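You operate a simulated robot arm through the tools that you are given. There is no shell and no other tool.

You are at the controls of a simulated two-armed robot. One attempt, no reset.

Task
Centre the training bar on its yellow mark and clamp it.
Fine: the red marker ends hanging down.

Only the result counts: the job must be done as asked and must still hold three seconds after the hand-in. Knocking over, shifting, dropping, spilling or breaking anything else fails it.

Robot
Two 7-joint arms with two-finger parallel grippers on one trunk, on a base that moves. Base frame: it is fixed to the floor where the robot stands at the start and does not move with it; the origin is under the middle of the robot, x ahead of it, y to its left, z up. Lengths are in cm, angles in degrees, forces in N, time in s.
The left shoulder is at the start at [2.6, 10.1, 131.6], the right one opposite. With the tool pointing down near the work surface each hand reaches from about 10 to 46 cm from the robot's upright axis, wherever it stands, measured 20 degrees to its own side. Places, roughly: blue marked sleeve [-20, 70, 90]; clamp knob [30, 0, 100]; red marked sleeve [40, -20, 90]; training bar [10, 30, 90]. Payload 2.4 kg a hand.
The TCP of each hand is the grasp point between the finger pads, 2.4 cm short of the fingertips. In the tool frame z runs along the fingers and y along their closing line. Largest opening 6.8 cm; finger width 1.7, thickness 1; the body of the gripper, 4 by 7 cm, starts 4.1 cm behind the TCP.
Orientation is that of the tool frame in the base frame, as a unit quaternion [x, y, z, w]. With the fingers straight down and closing along the base's y, the tool's x points along the base's -x, its y along +y and its z along -z.

Tools
- The arms move only by the tool play_rows. It takes "left_deltas", "right_deltas" or both (then of equal length, played together; a hand with none holds still); each is text: rows parted by semicolons, each of 7 numbers parted by spaces: the turn, a rotation vector about the base's x, y, z in units of 5 degrees (1.0 is 5 degrees), then the shift along the base's x, y, z in units of 40 mm (1.0 is 40 mm), then the finger opening in cm, from 0 to 6.8. In form: ax ay az x y z fingers; .... A call has 1 to 20 rows; each row shifts and turns the commanded pose from where the row before left it. A call with a number of a shift or a turn outside -1 to 1 is refused whole. Each row takes 0.2 s and may step no farther than 5 cm and 8.6 degrees from the row before; otherwise, or with a gripper value out of range, the whole call is refused. Where a pose cannot be reached the arm comes as near as it can. A force on the tool above 50 N (or 10 N above the force at the start of the call, whichever is more), or a blocked arm, ends the call early, and 0.2 s more pass. Each finger travels about 7.2 cm/s and halts on what it meets, pressing with about 27 N; the grip force reading is that of the motor and also rises with nothing between the fingers. The clock runs only during rows and for 0.2 s after the last one: add rows that do not move to give the fingers time. The reply holds the time, the measured pose of the TCP, the force on the tool along the base axes, the opening and the grip force, in the units named above and with some noise, with the torque about the TCP (base axes, N m) and any sound that the robot's microphone picked up.
- Cameras (640 x 400 px; columns grow to the right, rows downward): "scene" is now at [10.33, -1.89, 147.15]; the picture's right is [-0.20, -0.98, 0.00], its down [-0.59, 0.12, -0.80] and it looks along [0.78, -0.16, -0.60] (base axes); focal length 214 px, centre (320, 200). "left" rides on the left gripper at [8.4, -1.1, -7.5] in its tool frame; the picture's right is [0.13, 0.99, 0.00], its down [-0.60, 0.08, -0.79] and it looks along [-0.79, 0.10, 0.61] (tool axes); focal length 251 px, centre (320, 200). "right" rides on the right gripper at [8.4, 1.1, -7.5] in its tool frame; the picture's right is [-0.13, 0.99, 0.00], its down [-0.60, -0.08, -0.79] and it looks along [-0.79, -0.10, 0.61] (tool axes); focal length 251 px, centre (320, 200). There is no depth. A picture from a camera that has moved, and an enlarged one, comes with that camera's place and axes in the base frame and with its lens.
- camera(camera): a new picture of that camera. The clock stands still meanwhile.
- move_column(by): moves the trunk up (or, below 0, down) by that many cm; the arms and the scene camera ride with it, the base frame stays. It gives what a move gives, with no picture.
- roll_base(legs): drives the robot by 1 to 6 legs, each [ahead, left, turn to the left] in cm, cm and degrees, along the robot's own axes; the way and the turn of a leg run together, so that a leg with both is an arc; at most 150 cm and 180 degrees a leg. The arms and the cameras ride along, it lands a little off, and it stops where it bumps. It gives what a move gives.
- aim_head(pan, tilt): turns the head with the scene camera to pan (to the left, within 86 degrees either way) and tilt (down, from -29 to 69), counted from straight ahead of the robot (the tilt from the chest, where the trunk bows). It gives what a move gives.
- enlarge(camera, box): a new picture of the part [left, top, right, bottom] of that camera's present view, enlarged. The clock stands still meanwhile.
- close_job(): hands the job in; it is judged then, once.

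Places have to be worked out from the pictures, the camera data and where the tool is seen. Open the grippers and draw the arms clear of the work before you hand the job in, unless the task says otherwise.

The tools are called as name(argument=value, ...) on one line, values as JSON. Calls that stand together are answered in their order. play_rows: Moves the arms, as the interface text tells. Its arguments: {"type":"object","properties":{"left_deltas":{"type":"string"},"right_deltas":{"type":"string"}},"required":[]} The other tools are called the same way: move_column (by) moves the trunk up or down; roll_base (legs) drives the base; aim_head (pan, tilt) turns the head that bears the scene camera; camera (camera) takes a picture; enlarge (camera, box) takes an enlarged picture of a part of a camera's view; close_job () hands the job in.

At the start:

```text
t: 0.0
left_eef_pos: [38.95, 6.37, 139.86]
left_tcp_rot: [0.0, 1.0, 0.0, -0.002]
left_wrist_force: [1.4, -0.2, -0.6]
left_moment: [0.0, 0.0, 0.0]
left_grip_width: 6.81
left_grip_force: 0.1
right_eef_pos: [38.52, -23.44, 136.54]
right_tcp_rot: [0.001, 1.0, 0.0, 0.0]
right_wrist_force: [0.3, 0.4, -0.5]
right_moment: [0.0, -0.02, 0.0]
right_grip_width: 6.8
right_grip_force: 0.0
trunk travel left (down, up): [-52.9, 32.0]
robot x, y, heading: [0.03, 0.09, -0.2]
head pan, tilt (commanded): [-11.7, 36.9]
```

scene: 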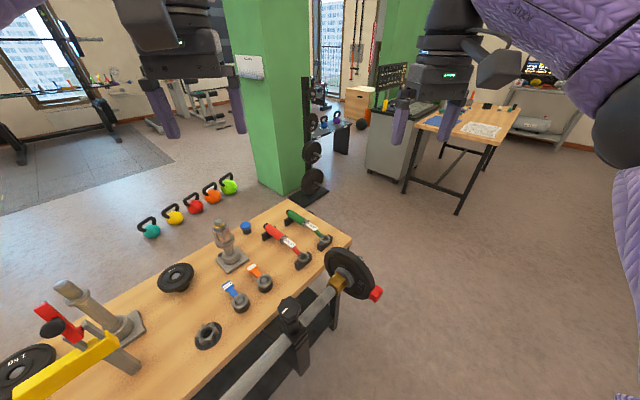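
right: 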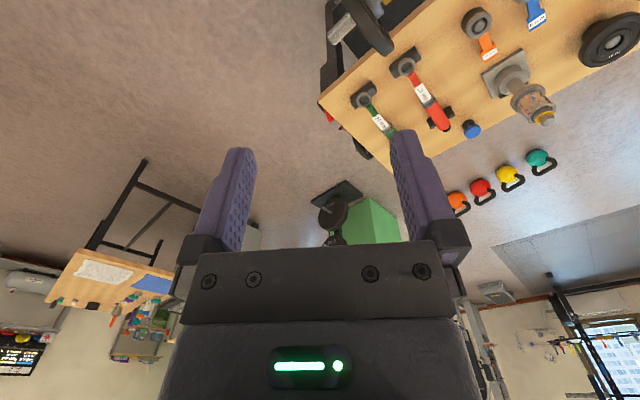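
left: 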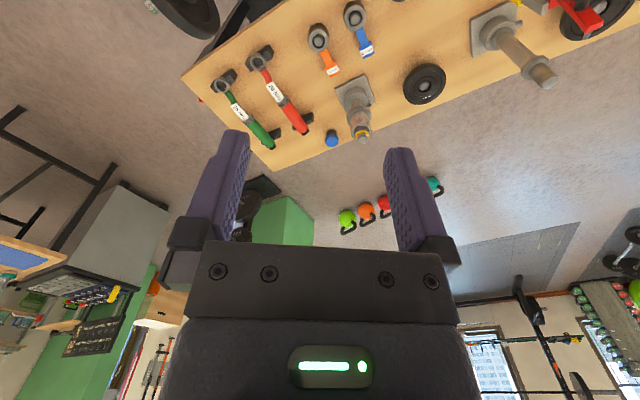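

The scene shows a bench with a barbell at its near edge, a red-marked end on the right and a clamp in the middle. I'll aim the head to look at the whole bar.

aim_head(pan=30, tilt=55)

camera(camera="scene")

```text
t: 1.1
left_eef_pos: [39.0, 6.42, 139.93]
left_tcp_rot: [0.0, 1.0, 0.0, 0.0]
left_wrist_force: [-0.1, -0.1, 0.5]
left_moment: [0.0, -0.01, 0.02]
left_grip_width: 6.81
left_grip_force: 0.0
right_eef_pos: [38.65, -23.41, 136.63]
right_tcp_rot: [0.001, 1.0, 0.0, 0.0]
right_wrist_force: [-0.3, -0.6, -0.2]
right_moment: [0.01, 0.0, 0.02]
right_grip_width: 6.82
right_grip_force: 0.0
trunk travel left (down, up): [-52.9, 32.0]
robot x, y, heading: [-0.2, -0.28, 0.1]
head pan, tilt (commanded): [30.0, 55.0]
```

```text
taken
camera scene: at [8.06, 3.47, 144.62], right [0.5, -0.87, 0.0], down [-0.71, -0.41, -0.57], along [0.5, 0.29, -0.82], focal length 214 px, centre (320, 200)
```

scene: 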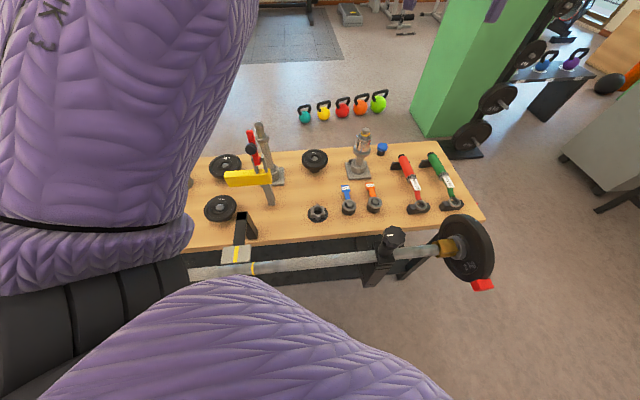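

The bar's left part is hidden by the left arm. I'll enlarge the view around the clamp and the yellow marks.

enlarge(camera="scene", box=[180, 180, 340, 280])

enlarge(camera="scene", box=[340, 190, 500, 290])

aim_head(pan=75, tilt=50)

camera(camera="scene")

```text
4.00 times, centred on (260, 230) of scene
camera zoom: at [8.06, 3.47, 144.62], right [0.5, -0.87, 0.0], down [-0.71, -0.41, -0.57], along [0.5, 0.29, -0.82], focal length 858 px, centre (560, 80)
```

zoom: 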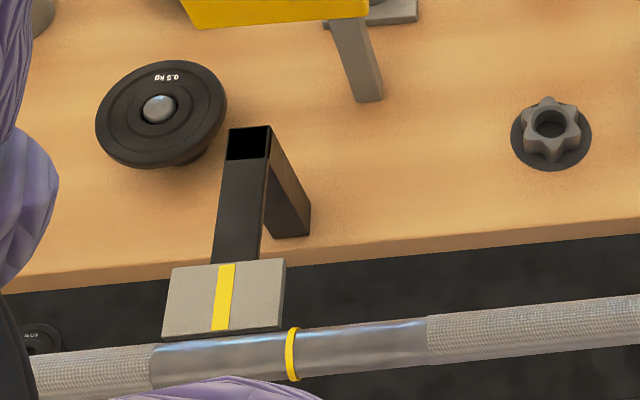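

```text
4.00 times, centred on (420, 240) of scene
camera zoom: at [8.06, 3.47, 144.62], right [0.5, -0.87, 0.0], down [-0.71, -0.41, -0.57], along [0.5, 0.29, -0.82], focal length 858 px, centre (-80, 40)
```

zoom: 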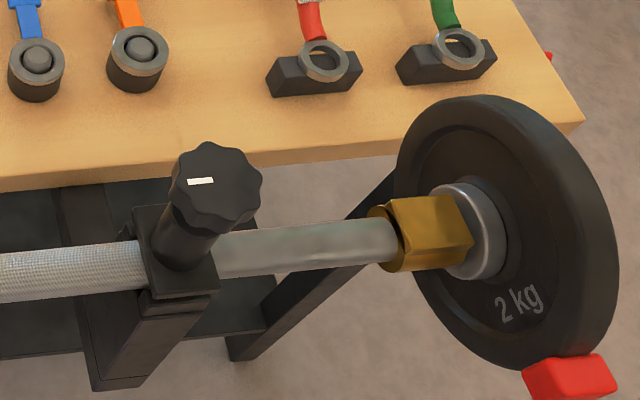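

```text
t: 2.2
left_eef_pos: [38.92, 6.47, 139.86]
left_tcp_rot: [0.0, 1.0, -0.001, 0.0]
left_wrist_force: [-0.5, 0.5, -0.8]
left_moment: [-0.01, -0.02, 0.01]
left_grip_width: 6.81
left_grip_force: 0.0
right_eef_pos: [38.71, -23.33, 136.67]
right_tcp_rot: [0.001, 1.0, 0.0, 0.0]
right_wrist_force: [-0.8, 0.4, -0.1]
right_moment: [-0.02, -0.01, -0.01]
right_grip_width: 6.8
right_grip_force: 0.0
trunk travel left (down, up): [-52.9, 32.0]
robot x, y, heading: [0.06, 0.02, 0.2]
head pan, tilt (commanded): [75.0, 50.0]
```

```text
taken
camera scene: at [3.81, 7.31, 145.27], right [0.97, -0.26, 0.0], down [-0.2, -0.74, -0.64], along [0.17, 0.62, -0.77], focal length 214 px, centre (320, 200)
```

scene: 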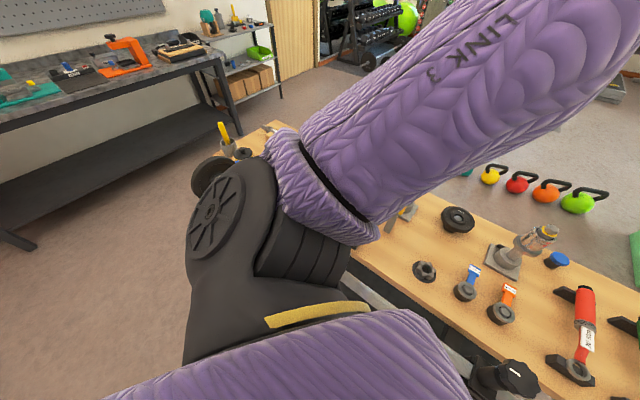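

The left arm blocks the view. I look straight down and ahead to check clearance around the base before driving.

aim_head(pan=0, tilt=69)

camera(camera="scene")

camera(camera="left")

camera(camera="right")

```text
t: 3.7
left_eef_pos: [38.83, 6.32, 139.87]
left_tcp_rot: [0.0, 1.0, 0.0, 0.0]
left_wrist_force: [0.2, -0.6, 0.6]
left_moment: [-0.02, 0.0, -0.02]
left_grip_width: 6.83
left_grip_force: 0.1
right_eef_pos: [38.73, -23.42, 136.58]
right_tcp_rot: [0.0, 1.0, 0.0, 0.0]
right_wrist_force: [-0.3, -0.1, 0.0]
right_moment: [0.02, 0.01, 0.0]
right_grip_width: 6.81
right_grip_force: 0.1
trunk travel left (down, up): [-52.9, 32.0]
robot x, y, heading: [0.05, -0.03, -0.0]
head pan, tilt (commanded): [0.0, 68.8]
```

```text
taken
camera scene: at [7.4, -0.12, 143.07], right [0.0, -1.0, 0.0], down [-0.93, 0.0, -0.36], along [0.36, 0.0, -0.93], focal length 214 px, centre (320, 200)
```

scene: 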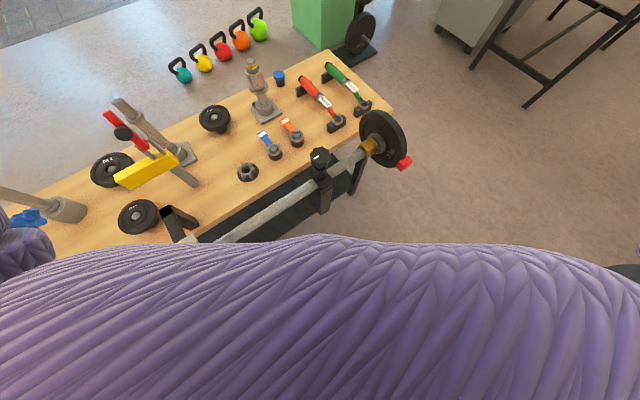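

```text
taken
camera left: at [30.5, 5.24, 147.44], right [-0.13, 0.99, 0.0], down [0.6, 0.08, 0.79], along [0.79, 0.1, -0.61], focal length 251 px, centre (320, 200)
```

left: 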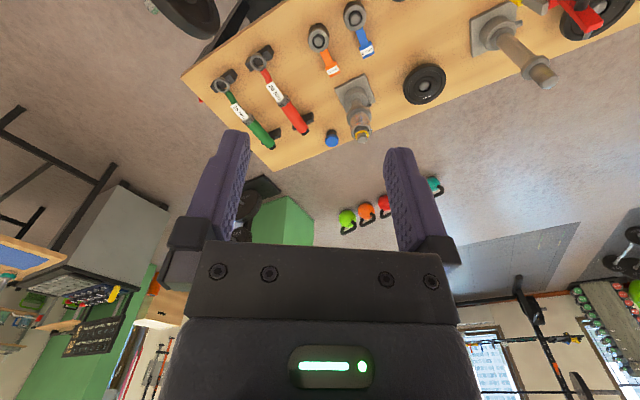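

```text
taken
camera right: at [30.19, -22.24, 144.14], right [0.13, 0.99, 0.0], down [0.6, -0.08, 0.79], along [0.79, -0.1, -0.61], focal length 251 px, centre (320, 200)
```

right: 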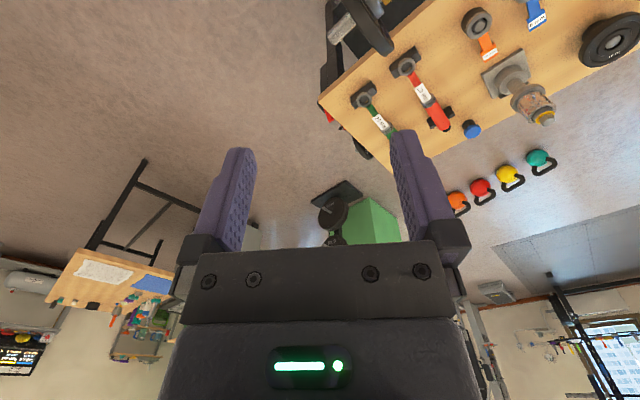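

The bar runs obliquely in front of me, about 22 cm from my axis. I'll back off a bit and turn to face it squarely (about 34° left) to see the whole bar.

roll_base(legs=[[-25, -15, 0], [0, 0, 34]])

aim_head(pan=0, tilt=50)

camera(camera="scene")

```text
t: 7.3
left_eef_pos: [3.9, 12.06, 139.93]
left_tcp_rot: [-0.29, 0.957, 0.0, 0.0]
left_wrist_force: [0.9, -0.5, -0.2]
left_moment: [-0.06, -0.01, 0.01]
left_grip_width: 6.78
left_grip_force: 0.1
right_eef_pos: [20.29, -12.82, 136.66]
right_tcp_rot: [-0.29, 0.957, 0.0, 0.001]
right_wrist_force: [-0.7, 0.7, 0.2]
right_moment: [0.01, 0.03, -0.02]
right_grip_width: 6.79
right_grip_force: 0.0
trunk travel left (down, up): [-52.9, 32.0]
robot x, y, heading: [-24.93, -14.92, 33.8]
head pan, tilt (commanded): [0.0, 68.8]
```

```text
t: 8.1
left_eef_pos: [3.83, 12.07, 139.81]
left_tcp_rot: [-0.291, 0.957, 0.0, 0.0]
left_wrist_force: [0.1, 0.7, -0.4]
left_moment: [0.06, 0.01, 0.01]
left_grip_width: 6.8
left_grip_force: 0.0
right_eef_pos: [20.34, -12.87, 136.59]
right_tcp_rot: [-0.289, 0.957, 0.0, 0.0]
right_wrist_force: [-0.5, -0.5, -0.8]
right_moment: [0.01, -0.03, -0.01]
right_grip_width: 6.79
right_grip_force: 0.1
trunk travel left (down, up): [-52.9, 32.0]
robot x, y, heading: [-24.76, -14.91, 33.6]
head pan, tilt (commanded): [0.0, 50.0]
```

```text
taken
camera scene: at [-17.0, -9.8, 145.26], right [0.56, -0.83, 0.0], down [-0.64, -0.43, -0.64], along [0.53, 0.36, -0.77], focal length 214 px, centre (320, 200)
```

scene: 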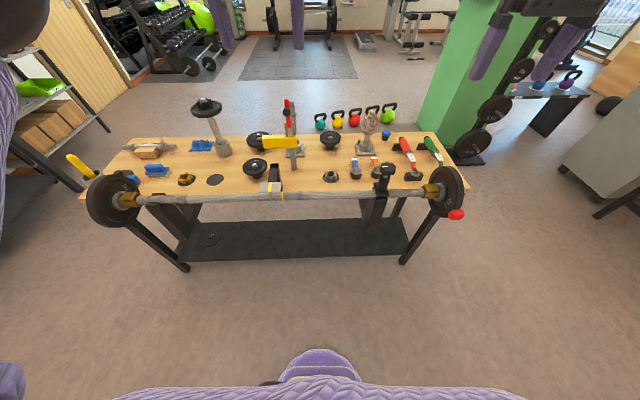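

Now the whole bar is seen. I'll enlarge the left end, middle and right end.

enlarge(camera="scene", box=[70, 140, 230, 240])

enlarge(camera="scene", box=[210, 130, 370, 230])

enlarge(camera="scene", box=[340, 130, 500, 230])

```text
4.00 times, centred on (150, 190) of scene
camera zoom: at [-17.0, -9.8, 145.26], right [0.56, -0.83, 0.0], down [-0.64, -0.43, -0.64], along [0.53, 0.36, -0.77], focal length 858 px, centre (1000, 240)
```

zoom: 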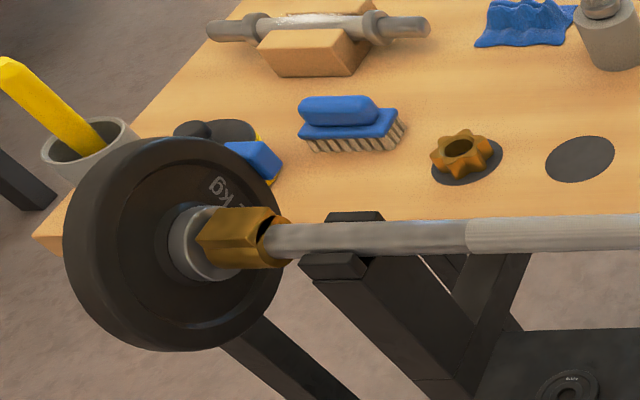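

```text
4.00 times, centred on (290, 180) of scene
camera zoom: at [-17.0, -9.8, 145.26], right [0.56, -0.83, 0.0], down [-0.64, -0.43, -0.64], along [0.53, 0.36, -0.77], focal length 858 px, centre (440, 280)
```

zoom: 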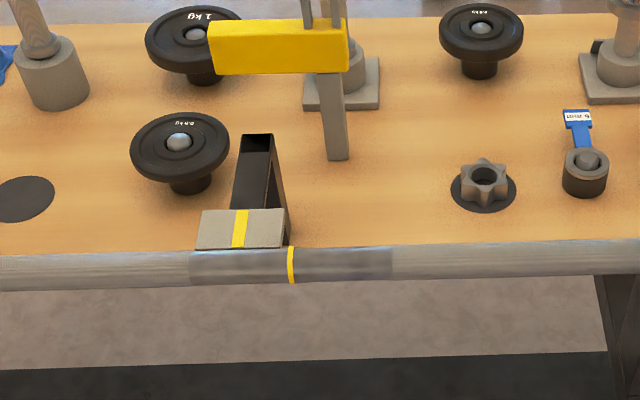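

```text
4.00 times, centred on (420, 180) of scene
camera zoom: at [-17.0, -9.8, 145.26], right [0.56, -0.83, 0.0], down [-0.64, -0.43, -0.64], along [0.53, 0.36, -0.77], focal length 858 px, centre (-80, 280)
```

zoom: 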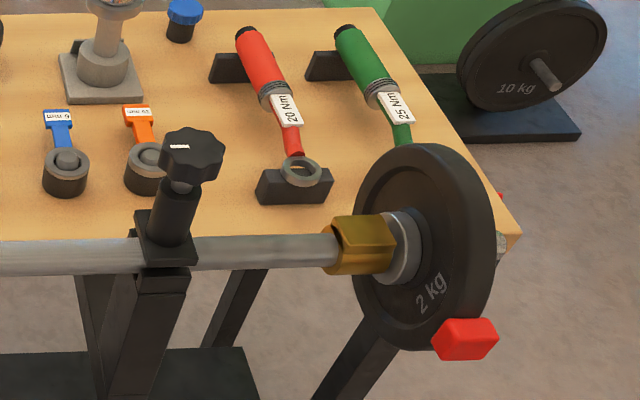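

The bar sits in two cradles; the ring on the bar is roughly 5 cm to the right of the fixed yellow line, and the red marker points obliquely down towards me. I'll drive in so that the bar lies about 30 cm ahead, the knob to my right and the yellow mark to my left.

roll_base(legs=[[25, -9, 2]])

aim_head(pan=0, tilt=60)

camera(camera="scene")

camera(camera="right")

camera(camera="left")

```text
t: 10.0
left_eef_pos: [28.62, 19.91, 139.88]
left_tcp_rot: [-0.307, 0.952, 0.0, 0.0]
left_wrist_force: [-0.1, -0.2, 0.1]
left_moment: [-0.02, 0.01, 0.01]
left_grip_width: 6.79
left_grip_force: 0.0
right_eef_pos: [45.87, -4.39, 136.62]
right_tcp_rot: [-0.307, 0.952, 0.0, -0.002]
right_wrist_force: [0.7, 0.1, -0.9]
right_moment: [-0.01, 0.0, 0.02]
right_grip_width: 6.8
right_grip_force: 0.0
trunk travel left (down, up): [-52.9, 32.0]
robot x, y, heading: [0.85, -7.34, 35.8]
head pan, tilt (commanded): [0.0, 50.0]
```

```text
t: 10.7
left_eef_pos: [28.64, 19.82, 139.8]
left_tcp_rot: [-0.307, 0.952, 0.0, 0.0]
left_wrist_force: [-0.9, 0.0, 1.0]
left_moment: [0.0, 0.0, -0.01]
left_grip_width: 6.78
left_grip_force: 0.0
right_eef_pos: [45.77, -4.48, 136.6]
right_tcp_rot: [-0.307, 0.952, 0.0, 0.0]
right_wrist_force: [-0.5, 0.6, 0.2]
right_moment: [0.01, 0.0, 0.0]
right_grip_width: 6.78
right_grip_force: 0.1
trunk travel left (down, up): [-52.9, 32.0]
robot x, y, heading: [0.88, -8.28, 35.5]
head pan, tilt (commanded): [0.0, 60.0]
```

```text
taken
camera scene: at [7.65, -3.27, 144.01], right [0.58, -0.81, 0.0], down [-0.7, -0.51, -0.5], along [0.41, 0.29, -0.87], focal length 214 px, centre (320, 200)
```

scene: 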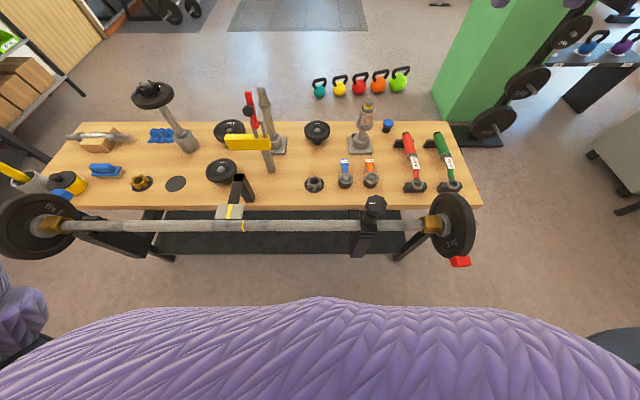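

```text
taken
camera right: at [38.29, -8.46, 144.14], right [-0.47, 0.88, 0.0], down [0.54, 0.29, 0.79], along [0.7, 0.38, -0.61], focal length 251 px, centre (320, 200)
```

right: 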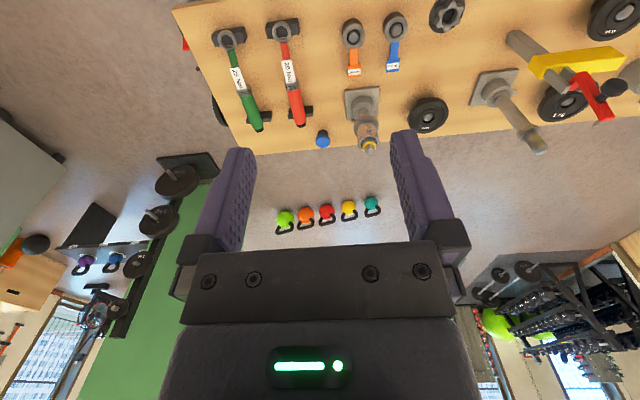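

```text
taken
camera left: at [22.41, 13.96, 147.44], right [-0.68, 0.73, 0.0], down [0.44, 0.42, 0.79], along [0.58, 0.54, -0.61], focal length 251 px, centre (320, 200)
```

left: 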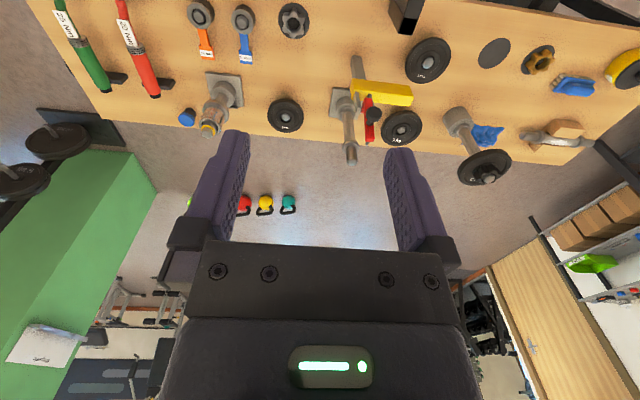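

I enlarge the clamp, the red end, and the middle marks from the new position.

enlarge(camera="scene", box=[336, 180, 400, 260])

enlarge(camera="scene", box=[400, 180, 496, 280])

enlarge(camera="scene", box=[190, 170, 290, 250])

enlarge(camera="scene", box=[0, 150, 150, 270])

```text
5.00 times, centred on (368, 220) of scene
camera zoom: at [7.65, -3.27, 144.01], right [0.58, -0.81, 0.0], down [-0.7, -0.51, -0.5], along [0.41, 0.29, -0.87], focal length 1072 px, centre (80, 100)
```

zoom: 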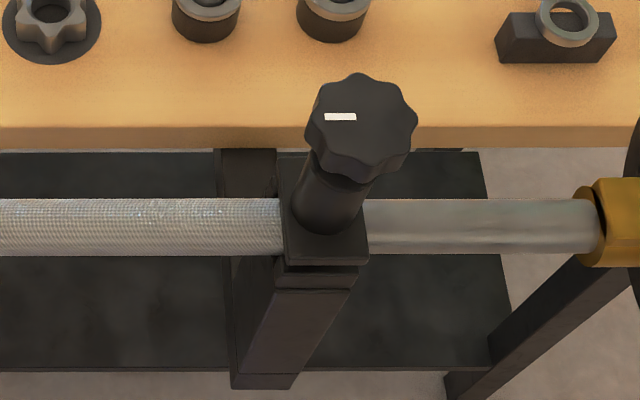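

```text
4.00 times, centred on (448, 230) of scene
camera zoom: at [7.65, -3.27, 144.01], right [0.58, -0.81, 0.0], down [-0.7, -0.51, -0.5], along [0.41, 0.29, -0.87], focal length 858 px, centre (-192, 80)
```

zoom: 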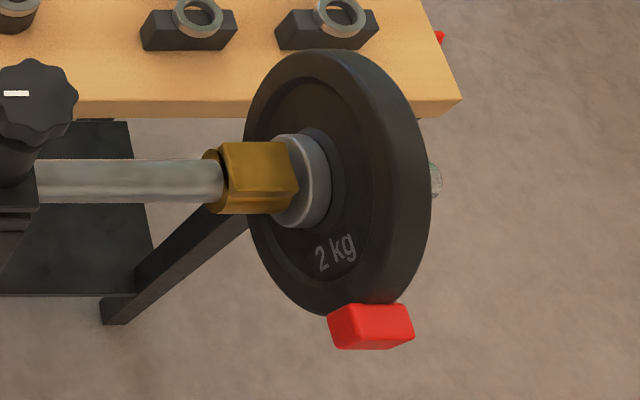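

```text
5.00 times, centred on (240, 210) of scene
camera zoom: at [7.65, -3.27, 144.01], right [0.58, -0.81, 0.0], down [-0.7, -0.51, -0.5], along [0.41, 0.29, -0.87], focal length 1072 px, centre (720, 150)
```

zoom: 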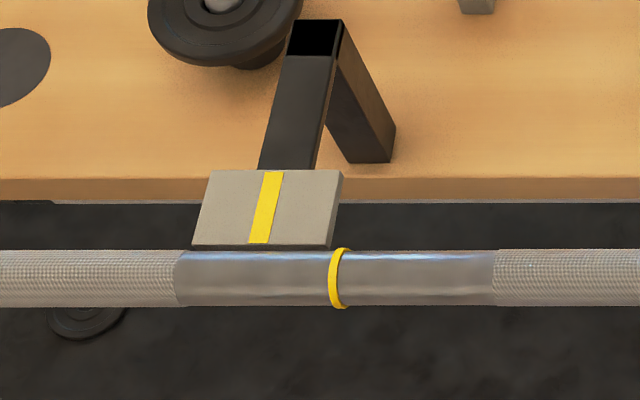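

```text
3.33 times, centred on (75, 210) of scene
camera zoom: at [7.65, -3.27, 144.01], right [0.58, -0.81, 0.0], down [-0.7, -0.51, -0.5], along [0.41, 0.29, -0.87], focal length 715 px, centre (1137, 167)
```

zoom: 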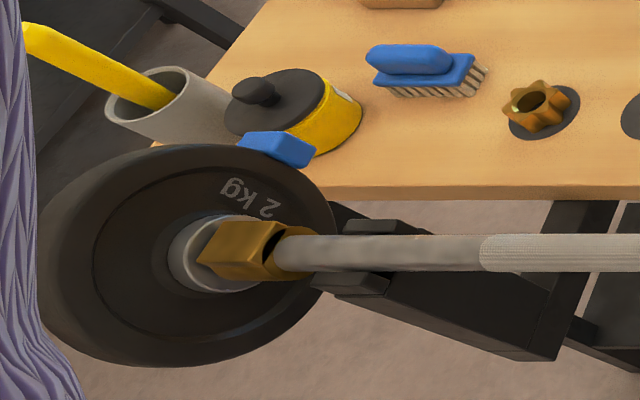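

From several views I place the bar axis at z≈92.7, about 30 cm ahead, knob top near (32.4, −0.1, 104.5), and the red marker currently pointing at me (needs ~90° turn so it hangs down). I'll first rotate the left hand by 90° so that it closes across the bar and bring it above a free stretch of the bar.

play_rows(left_deltas="0 0 1 -0.084 -0.0825 -0.34 6.8; 0 0 1 -0.084 -0.0825 -0.34 6.8; 0 0 1 -0.084 -0.0825 -0.34 6.8; 0 0 1 -0.084 -0.0825 -0.34 6.8; 0 0 1 -0.084 -0.0825 -0.34 6.8; 0 0 1 -0.084 -0.0825 -0.34 6.8; 0 0 1 -0.084 -0.0825 -0.34 6.8; 0 0 1 -0.084 -0.0825 -0.34 6.8; 0 0 1 -0.084 -0.0825 -0.34 6.8; 0 0 1 -0.084 -0.0825 -0.34 6.8; 0 0 1 -0.084 -0.0825 -0.34 6.8; 0 0 1 -0.084 -0.0825 -0.34 6.8; 0 0 1 -0.084 -0.0825 -0.34 6.8; 0 0 1 -0.084 -0.0825 -0.34 6.8; 0 0 1 -0.084 -0.0825 -0.34 6.8; 0 0 1 -0.084 -0.0825 -0.34 6.8; 0 0 1 -0.084 -0.0825 -0.34 6.8; 0 0 1 -0.084 -0.0825 -0.34 6.8; 0 0 0 0 0 0 6.8")

camera(camera="left")

camera(camera="scene")

```text
t: 14.7
left_eef_pos: [22.5, 13.78, 115.41]
left_tcp_rot: [0.89, -0.455, 0.0, 0.0]
left_wrist_force: [-0.3, 0.3, -0.9]
left_moment: [-0.01, 0.0, -0.01]
left_grip_width: 6.79
left_grip_force: 0.1
right_eef_pos: [45.81, -4.54, 136.62]
right_tcp_rot: [-0.307, 0.952, 0.0, 0.0]
right_wrist_force: [0.5, 0.7, 0.3]
right_moment: [0.01, 0.0, 0.02]
right_grip_width: 6.8
right_grip_force: 0.1
trunk travel left (down, up): [-52.9, 32.0]
robot x, y, heading: [0.93, -7.92, 35.8]
head pan, tilt (commanded): [0.0, 60.0]
```

```text
taken
camera left: at [28.27, 7.64, 122.95], right [-0.73, -0.69, 0.0], down [-0.42, 0.44, 0.79], along [-0.54, 0.58, -0.61], focal length 251 px, centre (320, 200)
```

left: 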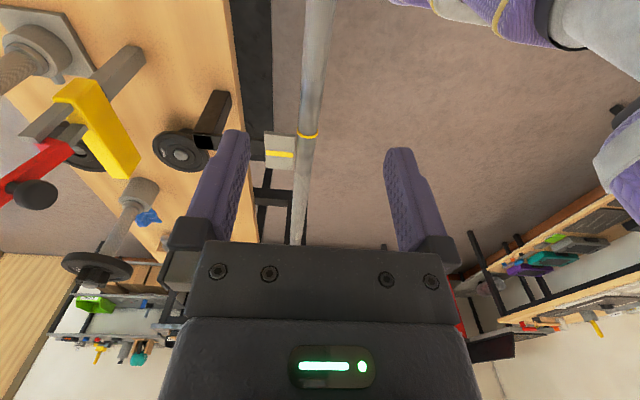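

```text
taken
camera scene: at [7.64, -3.27, 144.01], right [0.58, -0.81, 0.0], down [-0.7, -0.51, -0.5], along [0.41, 0.29, -0.87], focal length 214 px, centre (320, 200)
```

scene: 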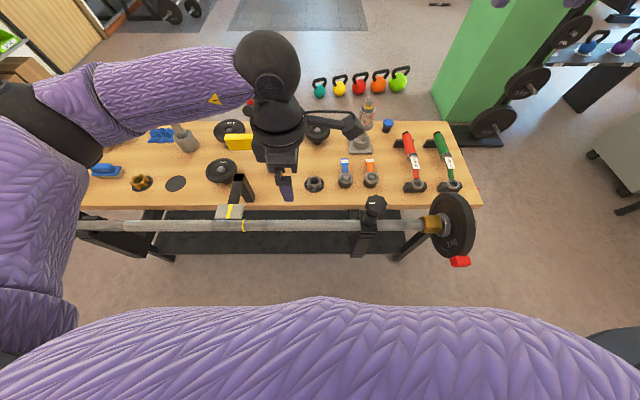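

The left camera shows the bar running centred between the open fingers, with the ring about 5 cm short of the pointer's yellow line. I lower the left hand over the bar, still open.

play_rows(left_deltas="0 0 0 0 0 -0.8 6.8; 0 0 0 0 0 -0.8 6.8; 0 0 0 0 0 -0.8 6.8; 0 0 0 0 0 -0.8 6.8; 0 0 0 0 0 -0.8 6.8; 0 0 0 0 0 -0.6 6.8; 0 0 0 0 0 -0.6 6.8; 0 0 0 0 0 -0.4 6.8; 0 0 0 0 0 0 6.8")

camera(camera="left")

camera(camera="scene")

```text
t: 16.7
left_eef_pos: [22.43, 13.78, 92.89]
left_tcp_rot: [0.89, -0.455, 0.0, 0.0]
left_wrist_force: [-0.4, 0.1, 0.5]
left_moment: [-0.02, 0.0, -0.02]
left_grip_width: 6.78
left_grip_force: 0.0
right_eef_pos: [45.75, -4.55, 136.63]
right_tcp_rot: [-0.306, 0.952, -0.001, 0.0]
right_wrist_force: [-0.6, 0.6, -0.6]
right_moment: [0.02, -0.01, 0.01]
right_grip_width: 6.78
right_grip_force: 0.2
trunk travel left (down, up): [-52.9, 32.0]
robot x, y, heading: [0.77, -8.19, 35.8]
head pan, tilt (commanded): [0.0, 60.0]
```

```text
taken
camera left: at [28.25, 7.61, 100.5], right [-0.73, -0.68, 0.0], down [-0.42, 0.44, 0.79], along [-0.54, 0.58, -0.61], focal length 251 px, centre (320, 200)
```

left: 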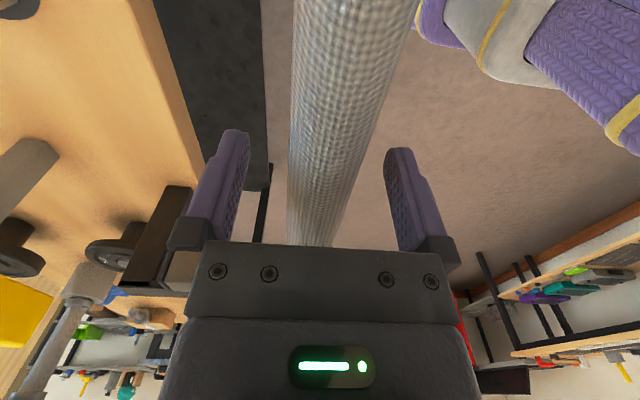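

```text
taken
camera scene: at [7.64, -3.27, 144.01], right [0.58, -0.81, 0.0], down [-0.7, -0.51, -0.5], along [0.41, 0.29, -0.87], focal length 214 px, centre (320, 200)
```

scene: 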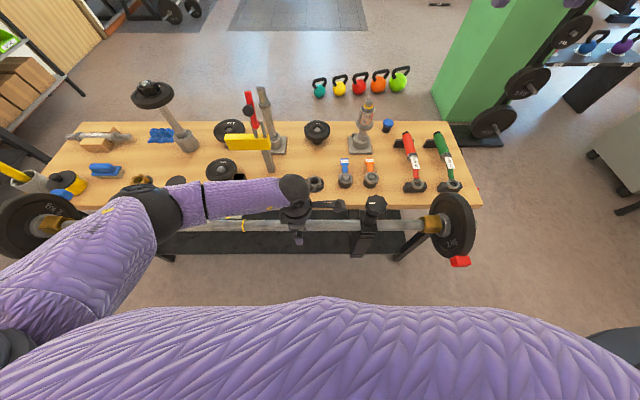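

The bar sits between the fingers nearly centred. I close the left fingers on it and read force and width.

play_rows(left_deltas="0 0 0 0 0 0 4.0; 0 0 0 0 0 0 1.0; 0 0 0 0 0 0 1.0; 0 0 0 0 0 0 1.0")

camera(camera="left")

```text
t: 17.7
left_eef_pos: [22.35, 13.84, 92.98]
left_tcp_rot: [0.89, -0.456, 0.0, 0.0]
left_wrist_force: [-0.2, -0.4, -1.6]
left_moment: [-0.04, -0.05, 0.09]
left_grip_width: 2.77
left_grip_force: 41.9
right_eef_pos: [45.82, -4.49, 136.67]
right_tcp_rot: [-0.306, 0.952, -0.001, -0.001]
right_wrist_force: [-0.2, -0.1, -0.2]
right_moment: [0.0, -0.01, 0.0]
right_grip_width: 6.82
right_grip_force: 0.0
trunk travel left (down, up): [-52.9, 32.0]
robot x, y, heading: [0.62, -7.93, 36.0]
head pan, tilt (commanded): [0.0, 60.0]
```

```text
taken
camera left: at [28.25, 7.61, 100.52], right [-0.73, -0.68, 0.0], down [-0.42, 0.44, 0.79], along [-0.54, 0.58, -0.61], focal length 251 px, centre (320, 200)
```

left: 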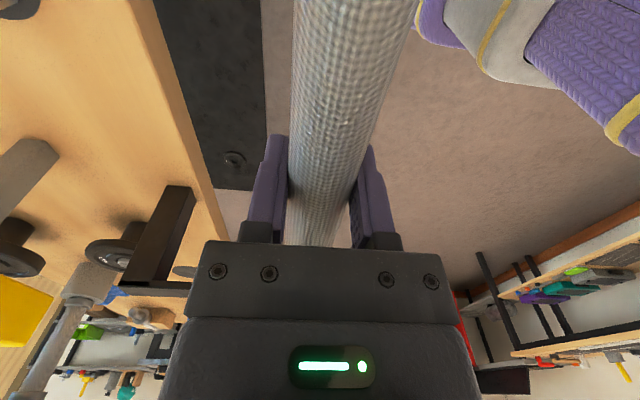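

Bar gripped at 2.8 cm. I test whether the clamp is loose by turning the hand 10° about the bar axis (sense that takes the red marker down).

play_rows(left_deltas="0.5866 -0.81 0 0 0 0 1.0; 0.5866 -0.81 0 0 0 0 1.0; 0 0 0 0 0 0 1.0")

enlarge(camera="scene", box=[400, 180, 496, 280])

camera(camera="left")

```text
t: 18.5
left_eef_pos: [22.4, 13.91, 93.05]
left_tcp_rot: [0.886, -0.454, 0.04, -0.078]
left_wrist_force: [-0.3, -1.2, -0.9]
left_moment: [-0.02, -0.11, 0.07]
left_grip_width: 2.78
left_grip_force: 42.2
right_eef_pos: [45.8, -4.52, 136.48]
right_tcp_rot: [-0.306, 0.952, 0.001, 0.0]
right_wrist_force: [0.4, -0.4, -0.6]
right_moment: [0.03, 0.0, -0.01]
right_grip_width: 6.77
right_grip_force: 0.0
trunk travel left (down, up): [-52.9, 32.0]
robot x, y, heading: [0.89, -7.86, 35.8]
head pan, tilt (commanded): [0.0, 60.0]
```

```text
4.00 times, centred on (448, 230) of scene
camera zoom: at [7.64, -3.29, 144.01], right [0.58, -0.81, 0.0], down [-0.7, -0.51, -0.5], along [0.41, 0.29, -0.87], focal length 858 px, centre (-192, 80)
```

zoom: 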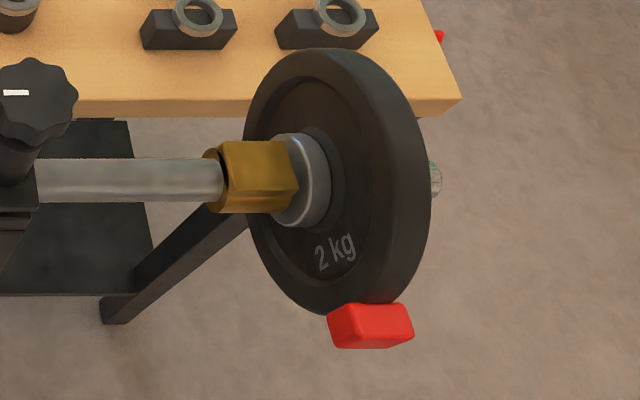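

```text
taken
camera left: at [27.17, 6.83, 100.61], right [-0.72, -0.68, -0.17], down [-0.53, 0.36, 0.77], along [-0.46, 0.64, -0.62], focal length 251 px, centre (320, 200)
```

left: 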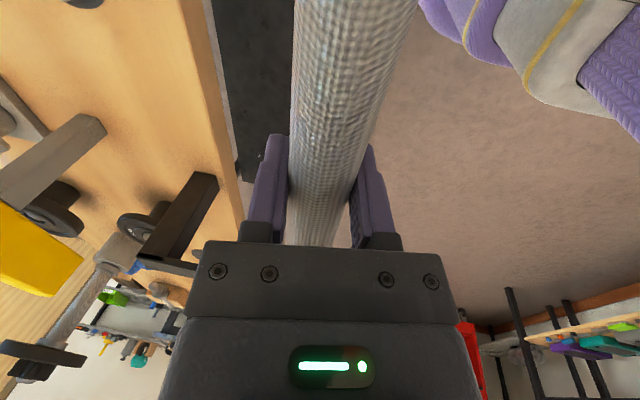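

The hand turned with little torque, but the plate and marker didn't move — either the grip slipped or the sleeve turns independently of the shaft. I turn back and test axial motion by 1 cm to the left.

play_rows(left_deltas="-0.5866 0.81 0 0 0 0 1.0; -0.5866 0.81 0 0 0 0 1.0; 0 0 0 0 0 0 1.0; 0 0 0 -0.0733 0.1013 0 1.0; 0 0 0 -0.0733 0.1013 0 1.0; 0 0 0 0 0 0 1.0")

enlarge(camera="scene", box=[400, 180, 496, 280])

enlarge(camera="scene", box=[190, 170, 290, 250])

```text
t: 19.9
left_eef_pos: [21.9, 14.65, 93.07]
left_tcp_rot: [0.891, -0.455, -0.002, -0.001]
left_wrist_force: [0.3, -6.4, 3.0]
left_moment: [-0.47, -0.06, -0.08]
left_grip_width: 2.8
left_grip_force: 28.8
right_eef_pos: [45.75, -4.59, 136.63]
right_tcp_rot: [-0.307, 0.952, 0.0, 0.0]
right_wrist_force: [-0.3, -0.6, -1.2]
right_moment: [0.01, 0.02, 0.01]
right_grip_width: 6.8
right_grip_force: 0.1
trunk travel left (down, up): [-52.9, 32.0]
robot x, y, heading: [0.69, -7.89, 35.5]
head pan, tilt (commanded): [0.0, 60.0]
```

```text
4.00 times, centred on (448, 230) of scene
camera zoom: at [7.62, -3.39, 144.03], right [0.59, -0.81, 0.0], down [-0.7, -0.51, -0.5], along [0.41, 0.29, -0.87], focal length 858 px, centre (-192, 80)
```

zoom: 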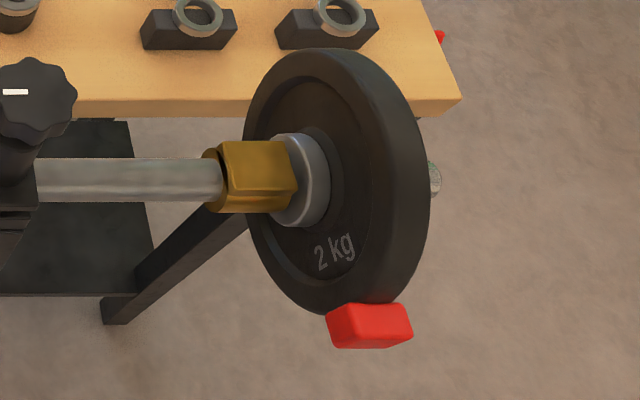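

```text
5.00 times, centred on (240, 210) of scene
camera zoom: at [7.62, -3.39, 144.03], right [0.59, -0.81, 0.0], down [-0.7, -0.51, -0.5], along [0.41, 0.29, -0.87], focal length 1072 px, centre (720, 150)
```

zoom: 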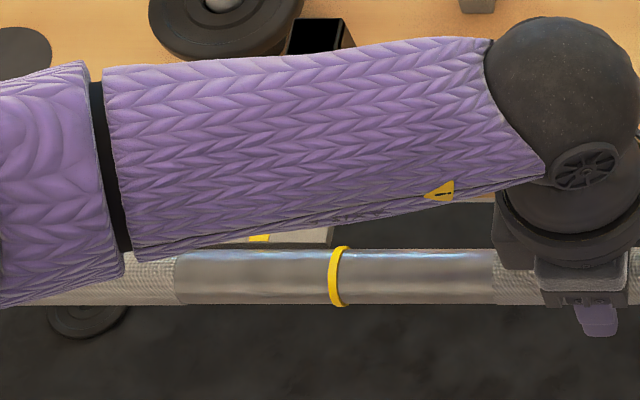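

The ring stayed put while the hand slid along the bar, so the clamp is tight now. I release the left hand, raise it and move it left out of the way, then go for the knob with the right hand.

play_rows(left_deltas="0 0 0 0 0 0 4.0; 0 0 0 0 0 0 6.8; 0 0 0 0 0 0 6.8; 0 0 0 0 0 0 6.8; 0 0 0 0 0 0.7 6.8; 0 0 0 0 0 0.8 6.8; 0 0 0 0 0 0.8 6.8; 0 0 0 0 0 0.8 6.8; 0 0 0 -0.1 0.138 0.8 6.8; 0 0 0 -0.3 0.414 0.6 6.8; 0 0 0 -0.44 0.6075 0.6 6.8; 0 0 0 -0.44 0.6075 0.6 6.8; 0 0 0 -0.44 0.6075 0.4 6.8; 0 0 0 0 0 0 6.8")

camera(camera="scene")

enlarge(camera="scene", box=[336, 180, 400, 220])

```text
t: 22.9
left_eef_pos: [14.91, 24.3, 117.37]
left_tcp_rot: [0.89, -0.455, 0.001, 0.0]
left_wrist_force: [-0.4, -0.4, -0.9]
left_moment: [0.0, 0.02, -0.01]
left_grip_width: 6.81
left_grip_force: 0.1
right_eef_pos: [45.82, -4.54, 136.71]
right_tcp_rot: [-0.307, 0.952, 0.0, 0.0]
right_wrist_force: [0.0, 0.1, -0.4]
right_moment: [0.01, 0.05, 0.03]
right_grip_width: 6.8
right_grip_force: 0.1
trunk travel left (down, up): [-52.9, 32.0]
robot x, y, heading: [0.99, -8.37, 35.8]
head pan, tilt (commanded): [0.0, 60.0]
```

```text
taken
camera scene: at [7.67, -3.28, 144.01], right [0.58, -0.81, 0.0], down [-0.7, -0.51, -0.5], along [0.41, 0.29, -0.87], focal length 214 px, centre (320, 200)
```

scene: 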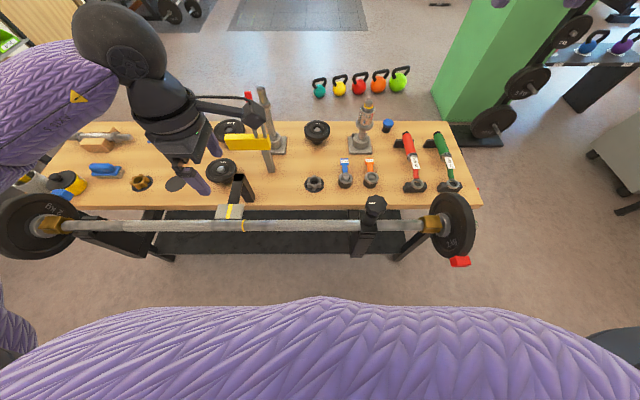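

```text
10.00 times, centred on (368, 200) of scene
camera zoom: at [7.67, -3.28, 144.01], right [0.58, -0.81, 0.0], down [-0.7, -0.51, -0.5], along [0.41, 0.29, -0.87], focal length 2145 px, centre (-160, 200)
```

zoom: 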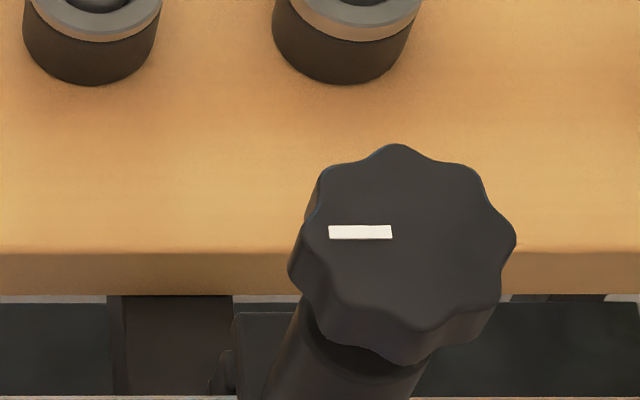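

I move the right hand above the knob at about z=112 (fingertips still clear of its top at ~104), keeping its closing line along the bar.

play_rows(right_deltas="0 0 0 -0.55 0.185 -0.3 6.8; 0 0 0 -0.55 0.185 -0.5 6.8; 0 0 0 -0.55 0.185 -0.6 6.8; 0 0 0 -0.55 0.185 -0.6 6.8; 0 0 0 -0.55 0.185 -0.7 6.8; 0 0 0 -0.55 0.185 -0.7 6.8; 0 0 0 0 0 -0.7 6.8; 0 0 0 0 0 -0.7 6.8; 0 0 0 0 0 -0.7 6.8; 0 0 0 0 0 -0.6 6.8; 0 0 0 0 0 0 6.8")

camera(camera="right")

camera(camera="scene")

```text
t: 25.3
left_eef_pos: [15.01, 24.22, 117.34]
left_tcp_rot: [0.89, -0.456, 0.0, 0.0]
left_wrist_force: [-0.3, -0.4, -0.4]
left_moment: [0.02, -0.03, -0.02]
left_grip_width: 6.79
left_grip_force: 0.1
right_eef_pos: [32.59, 0.04, 112.16]
right_tcp_rot: [-0.307, 0.952, 0.0, 0.001]
right_wrist_force: [0.2, -0.2, 0.0]
right_moment: [0.01, 0.01, 0.02]
right_grip_width: 6.82
right_grip_force: 0.1
trunk travel left (down, up): [-52.9, 32.0]
robot x, y, heading: [0.75, -7.99, 35.7]
head pan, tilt (commanded): [0.0, 60.0]
```

```text
taken
camera right: at [25.06, -3.94, 119.72], right [-0.47, 0.88, 0.0], down [0.54, 0.29, 0.79], along [0.7, 0.38, -0.61], focal length 251 px, centre (320, 200)
```

right: 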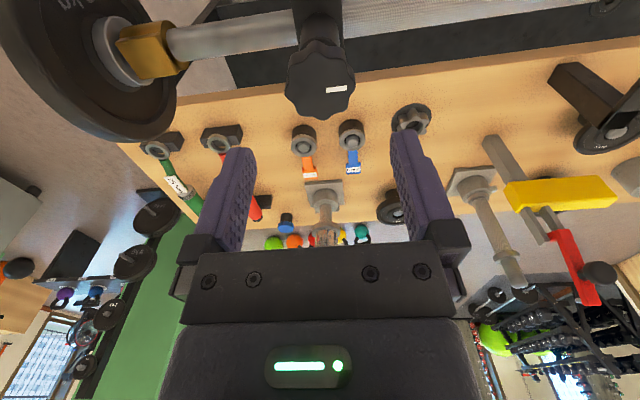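

```text
taken
camera scene: at [7.63, -3.27, 144.01], right [0.58, -0.81, 0.0], down [-0.7, -0.51, -0.5], along [0.41, 0.29, -0.87], focal length 214 px, centre (320, 200)
```

scene: 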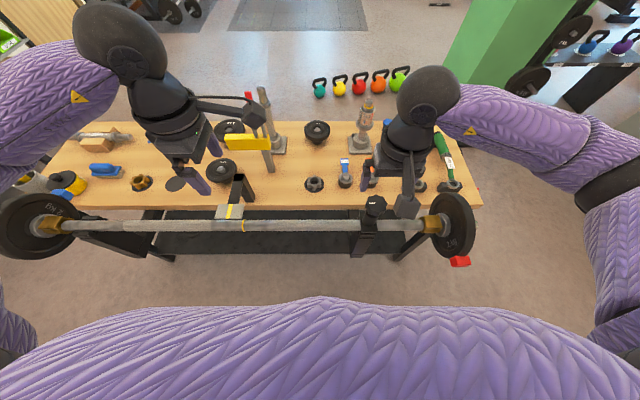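

The right camera puts the knob centre a few mm nearer than the TCP. I correct by −0.36 cm in x and descend to z≈103 around the knob, still open.

play_rows(right_deltas="0 0 0 -0.09 0 -0.3 6.8; 0 0 0 0 0 -0.5 6.8; 0 0 0 0 0 -0.5 6.8; 0 0 0 0 0 -0.5 6.8; 0 0 0 0 0 -0.48 6.8; 0 0 0 0 0 0 6.8")

camera(camera="right")

enlarge(camera="scene", box=[336, 160, 432, 240])

```text
t: 26.7
left_eef_pos: [14.9, 24.32, 117.32]
left_tcp_rot: [0.89, -0.456, 0.0, -0.001]
left_wrist_force: [-0.3, -0.3, -0.3]
left_moment: [0.01, -0.01, -0.03]
left_grip_width: 6.79
left_grip_force: 0.1
right_eef_pos: [32.14, -0.06, 103.02]
right_tcp_rot: [-0.307, 0.952, 0.0, 0.0]
right_wrist_force: [0.1, -0.3, 1.9]
right_moment: [-0.02, 0.0, -0.01]
right_grip_width: 6.81
right_grip_force: 0.2
trunk travel left (down, up): [-52.9, 32.0]
robot x, y, heading: [0.64, -8.18, 35.7]
head pan, tilt (commanded): [0.0, 60.0]
```

```text
taken
camera right: at [24.69, -3.98, 110.63], right [-0.47, 0.88, 0.0], down [0.54, 0.29, 0.79], along [0.7, 0.38, -0.61], focal length 251 px, centre (320, 200)
```

right: 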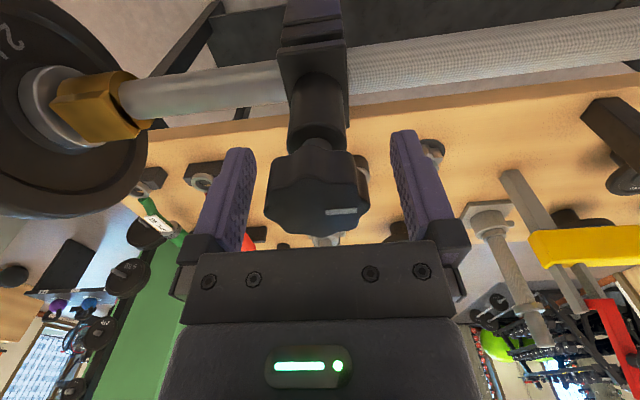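

```text
5.00 times, centred on (384, 200) of scene
camera zoom: at [7.63, -3.27, 144.01], right [0.58, -0.81, 0.0], down [-0.7, -0.51, -0.5], along [0.41, 0.29, -0.87], focal length 1072 px, centre (0, 200)
```

zoom: 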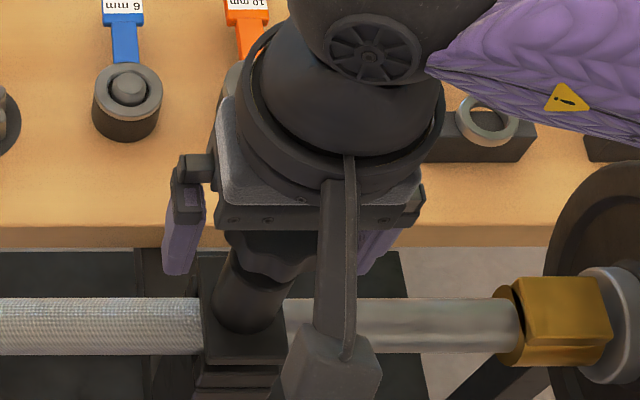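

The knob is between the fingers. I shift 2 mm outwards and close the right fingers on it.

play_rows(right_deltas="0 0 0 0.04 0.03 0 6.0; 0 0 0 0 0 0 4.0; 0 0 0 0 0 0 3.0; 0 0 0 0 0 0 3.0; 0 0 0 0 0 0 3.0")

camera(camera="right")

```text
t: 27.9
left_eef_pos: [15.05, 24.22, 117.36]
left_tcp_rot: [0.89, -0.456, -0.001, 0.0]
left_wrist_force: [-0.7, 0.3, -0.8]
left_moment: [0.0, 0.0, 0.0]
left_grip_width: 6.8
left_grip_force: 0.0
right_eef_pos: [32.47, -0.08, 103.08]
right_tcp_rot: [-0.307, 0.952, -0.001, 0.0]
right_wrist_force: [7.2, -7.6, 0.9]
right_moment: [-0.19, -0.31, 0.02]
right_grip_width: 4.36
right_grip_force: 45.4
trunk travel left (down, up): [-52.9, 32.0]
robot x, y, heading: [0.82, -8.0, 35.7]
head pan, tilt (commanded): [0.0, 60.0]
```

```text
taken
camera right: at [24.97, -4.01, 110.63], right [-0.47, 0.88, 0.0], down [0.54, 0.29, 0.79], along [0.7, 0.38, -0.61], focal length 251 px, centre (320, 200)
```

right: 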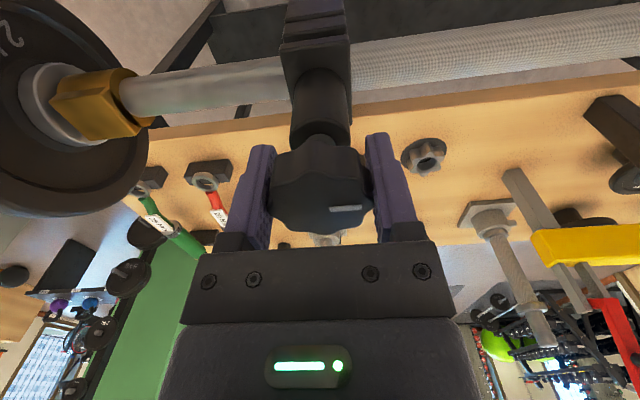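

Knob gripped at 4.4 cm with a side load of ~10 N along the bar; I ease 2 mm towards the red end and then turn the knob 30° counter-clockwise to loosen.

play_rows(right_deltas="0 0 0 0.035 -0.045 0 3.0; 0 0 0 0 0 0 3.0; 0 0 1 0 0 0 3.0; 0 0 1 0 0 0 3.0; 0 0 1 0 0 0 3.0; 0 0 1 0 0 0 3.0; 0 0 1 0 0 0 3.0; 0 0 1 0 0 0 3.0; 0 0 0 0 0 0 3.0")

camera(camera="right")

camera(camera="scene")

```text
t: 29.9
left_eef_pos: [14.93, 24.37, 117.26]
left_tcp_rot: [0.89, -0.456, 0.0, 0.0]
left_wrist_force: [0.6, -0.2, -0.3]
left_moment: [0.0, 0.01, 0.02]
left_grip_width: 6.83
left_grip_force: 0.0
right_eef_pos: [32.54, -0.06, 103.1]
right_tcp_rot: [-0.544, 0.839, 0.0, 0.0]
right_wrist_force: [-4.0, 2.8, -4.2]
right_moment: [-0.04, 0.29, -0.03]
right_grip_width: 4.39
right_grip_force: 44.5
trunk travel left (down, up): [-52.9, 32.0]
robot x, y, heading: [0.65, -8.05, 35.9]
head pan, tilt (commanded): [0.0, 60.0]
```

```text
taken
camera right: at [28.0, -7.22, 110.64], right [-0.85, 0.52, 0.0], down [0.32, 0.52, 0.79], along [0.42, 0.68, -0.61], focal length 251 px, centre (320, 200)
```

right: 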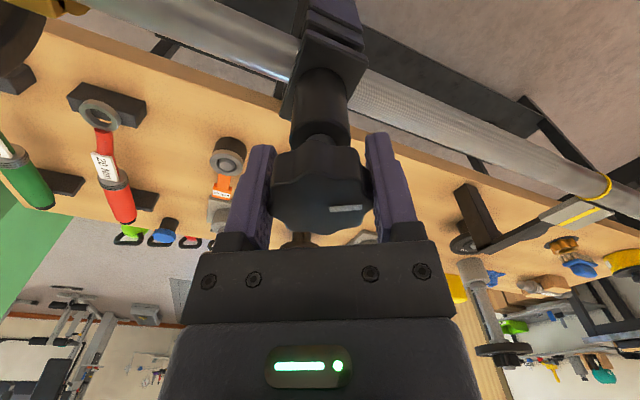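

```text
taken
camera scene: at [7.59, -3.2, 144.01], right [0.58, -0.81, 0.0], down [-0.7, -0.51, -0.5], along [0.41, 0.29, -0.87], focal length 214 px, centre (320, 200)
```

scene: 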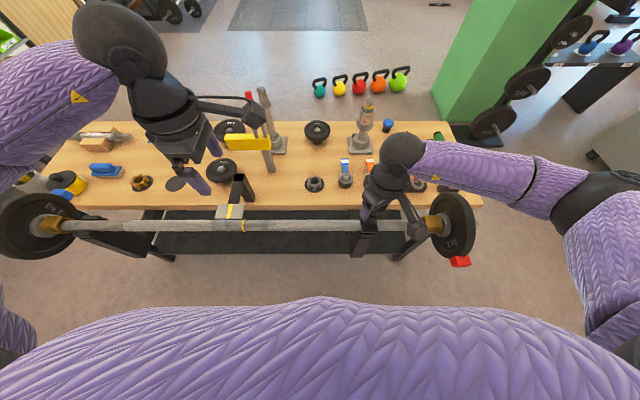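

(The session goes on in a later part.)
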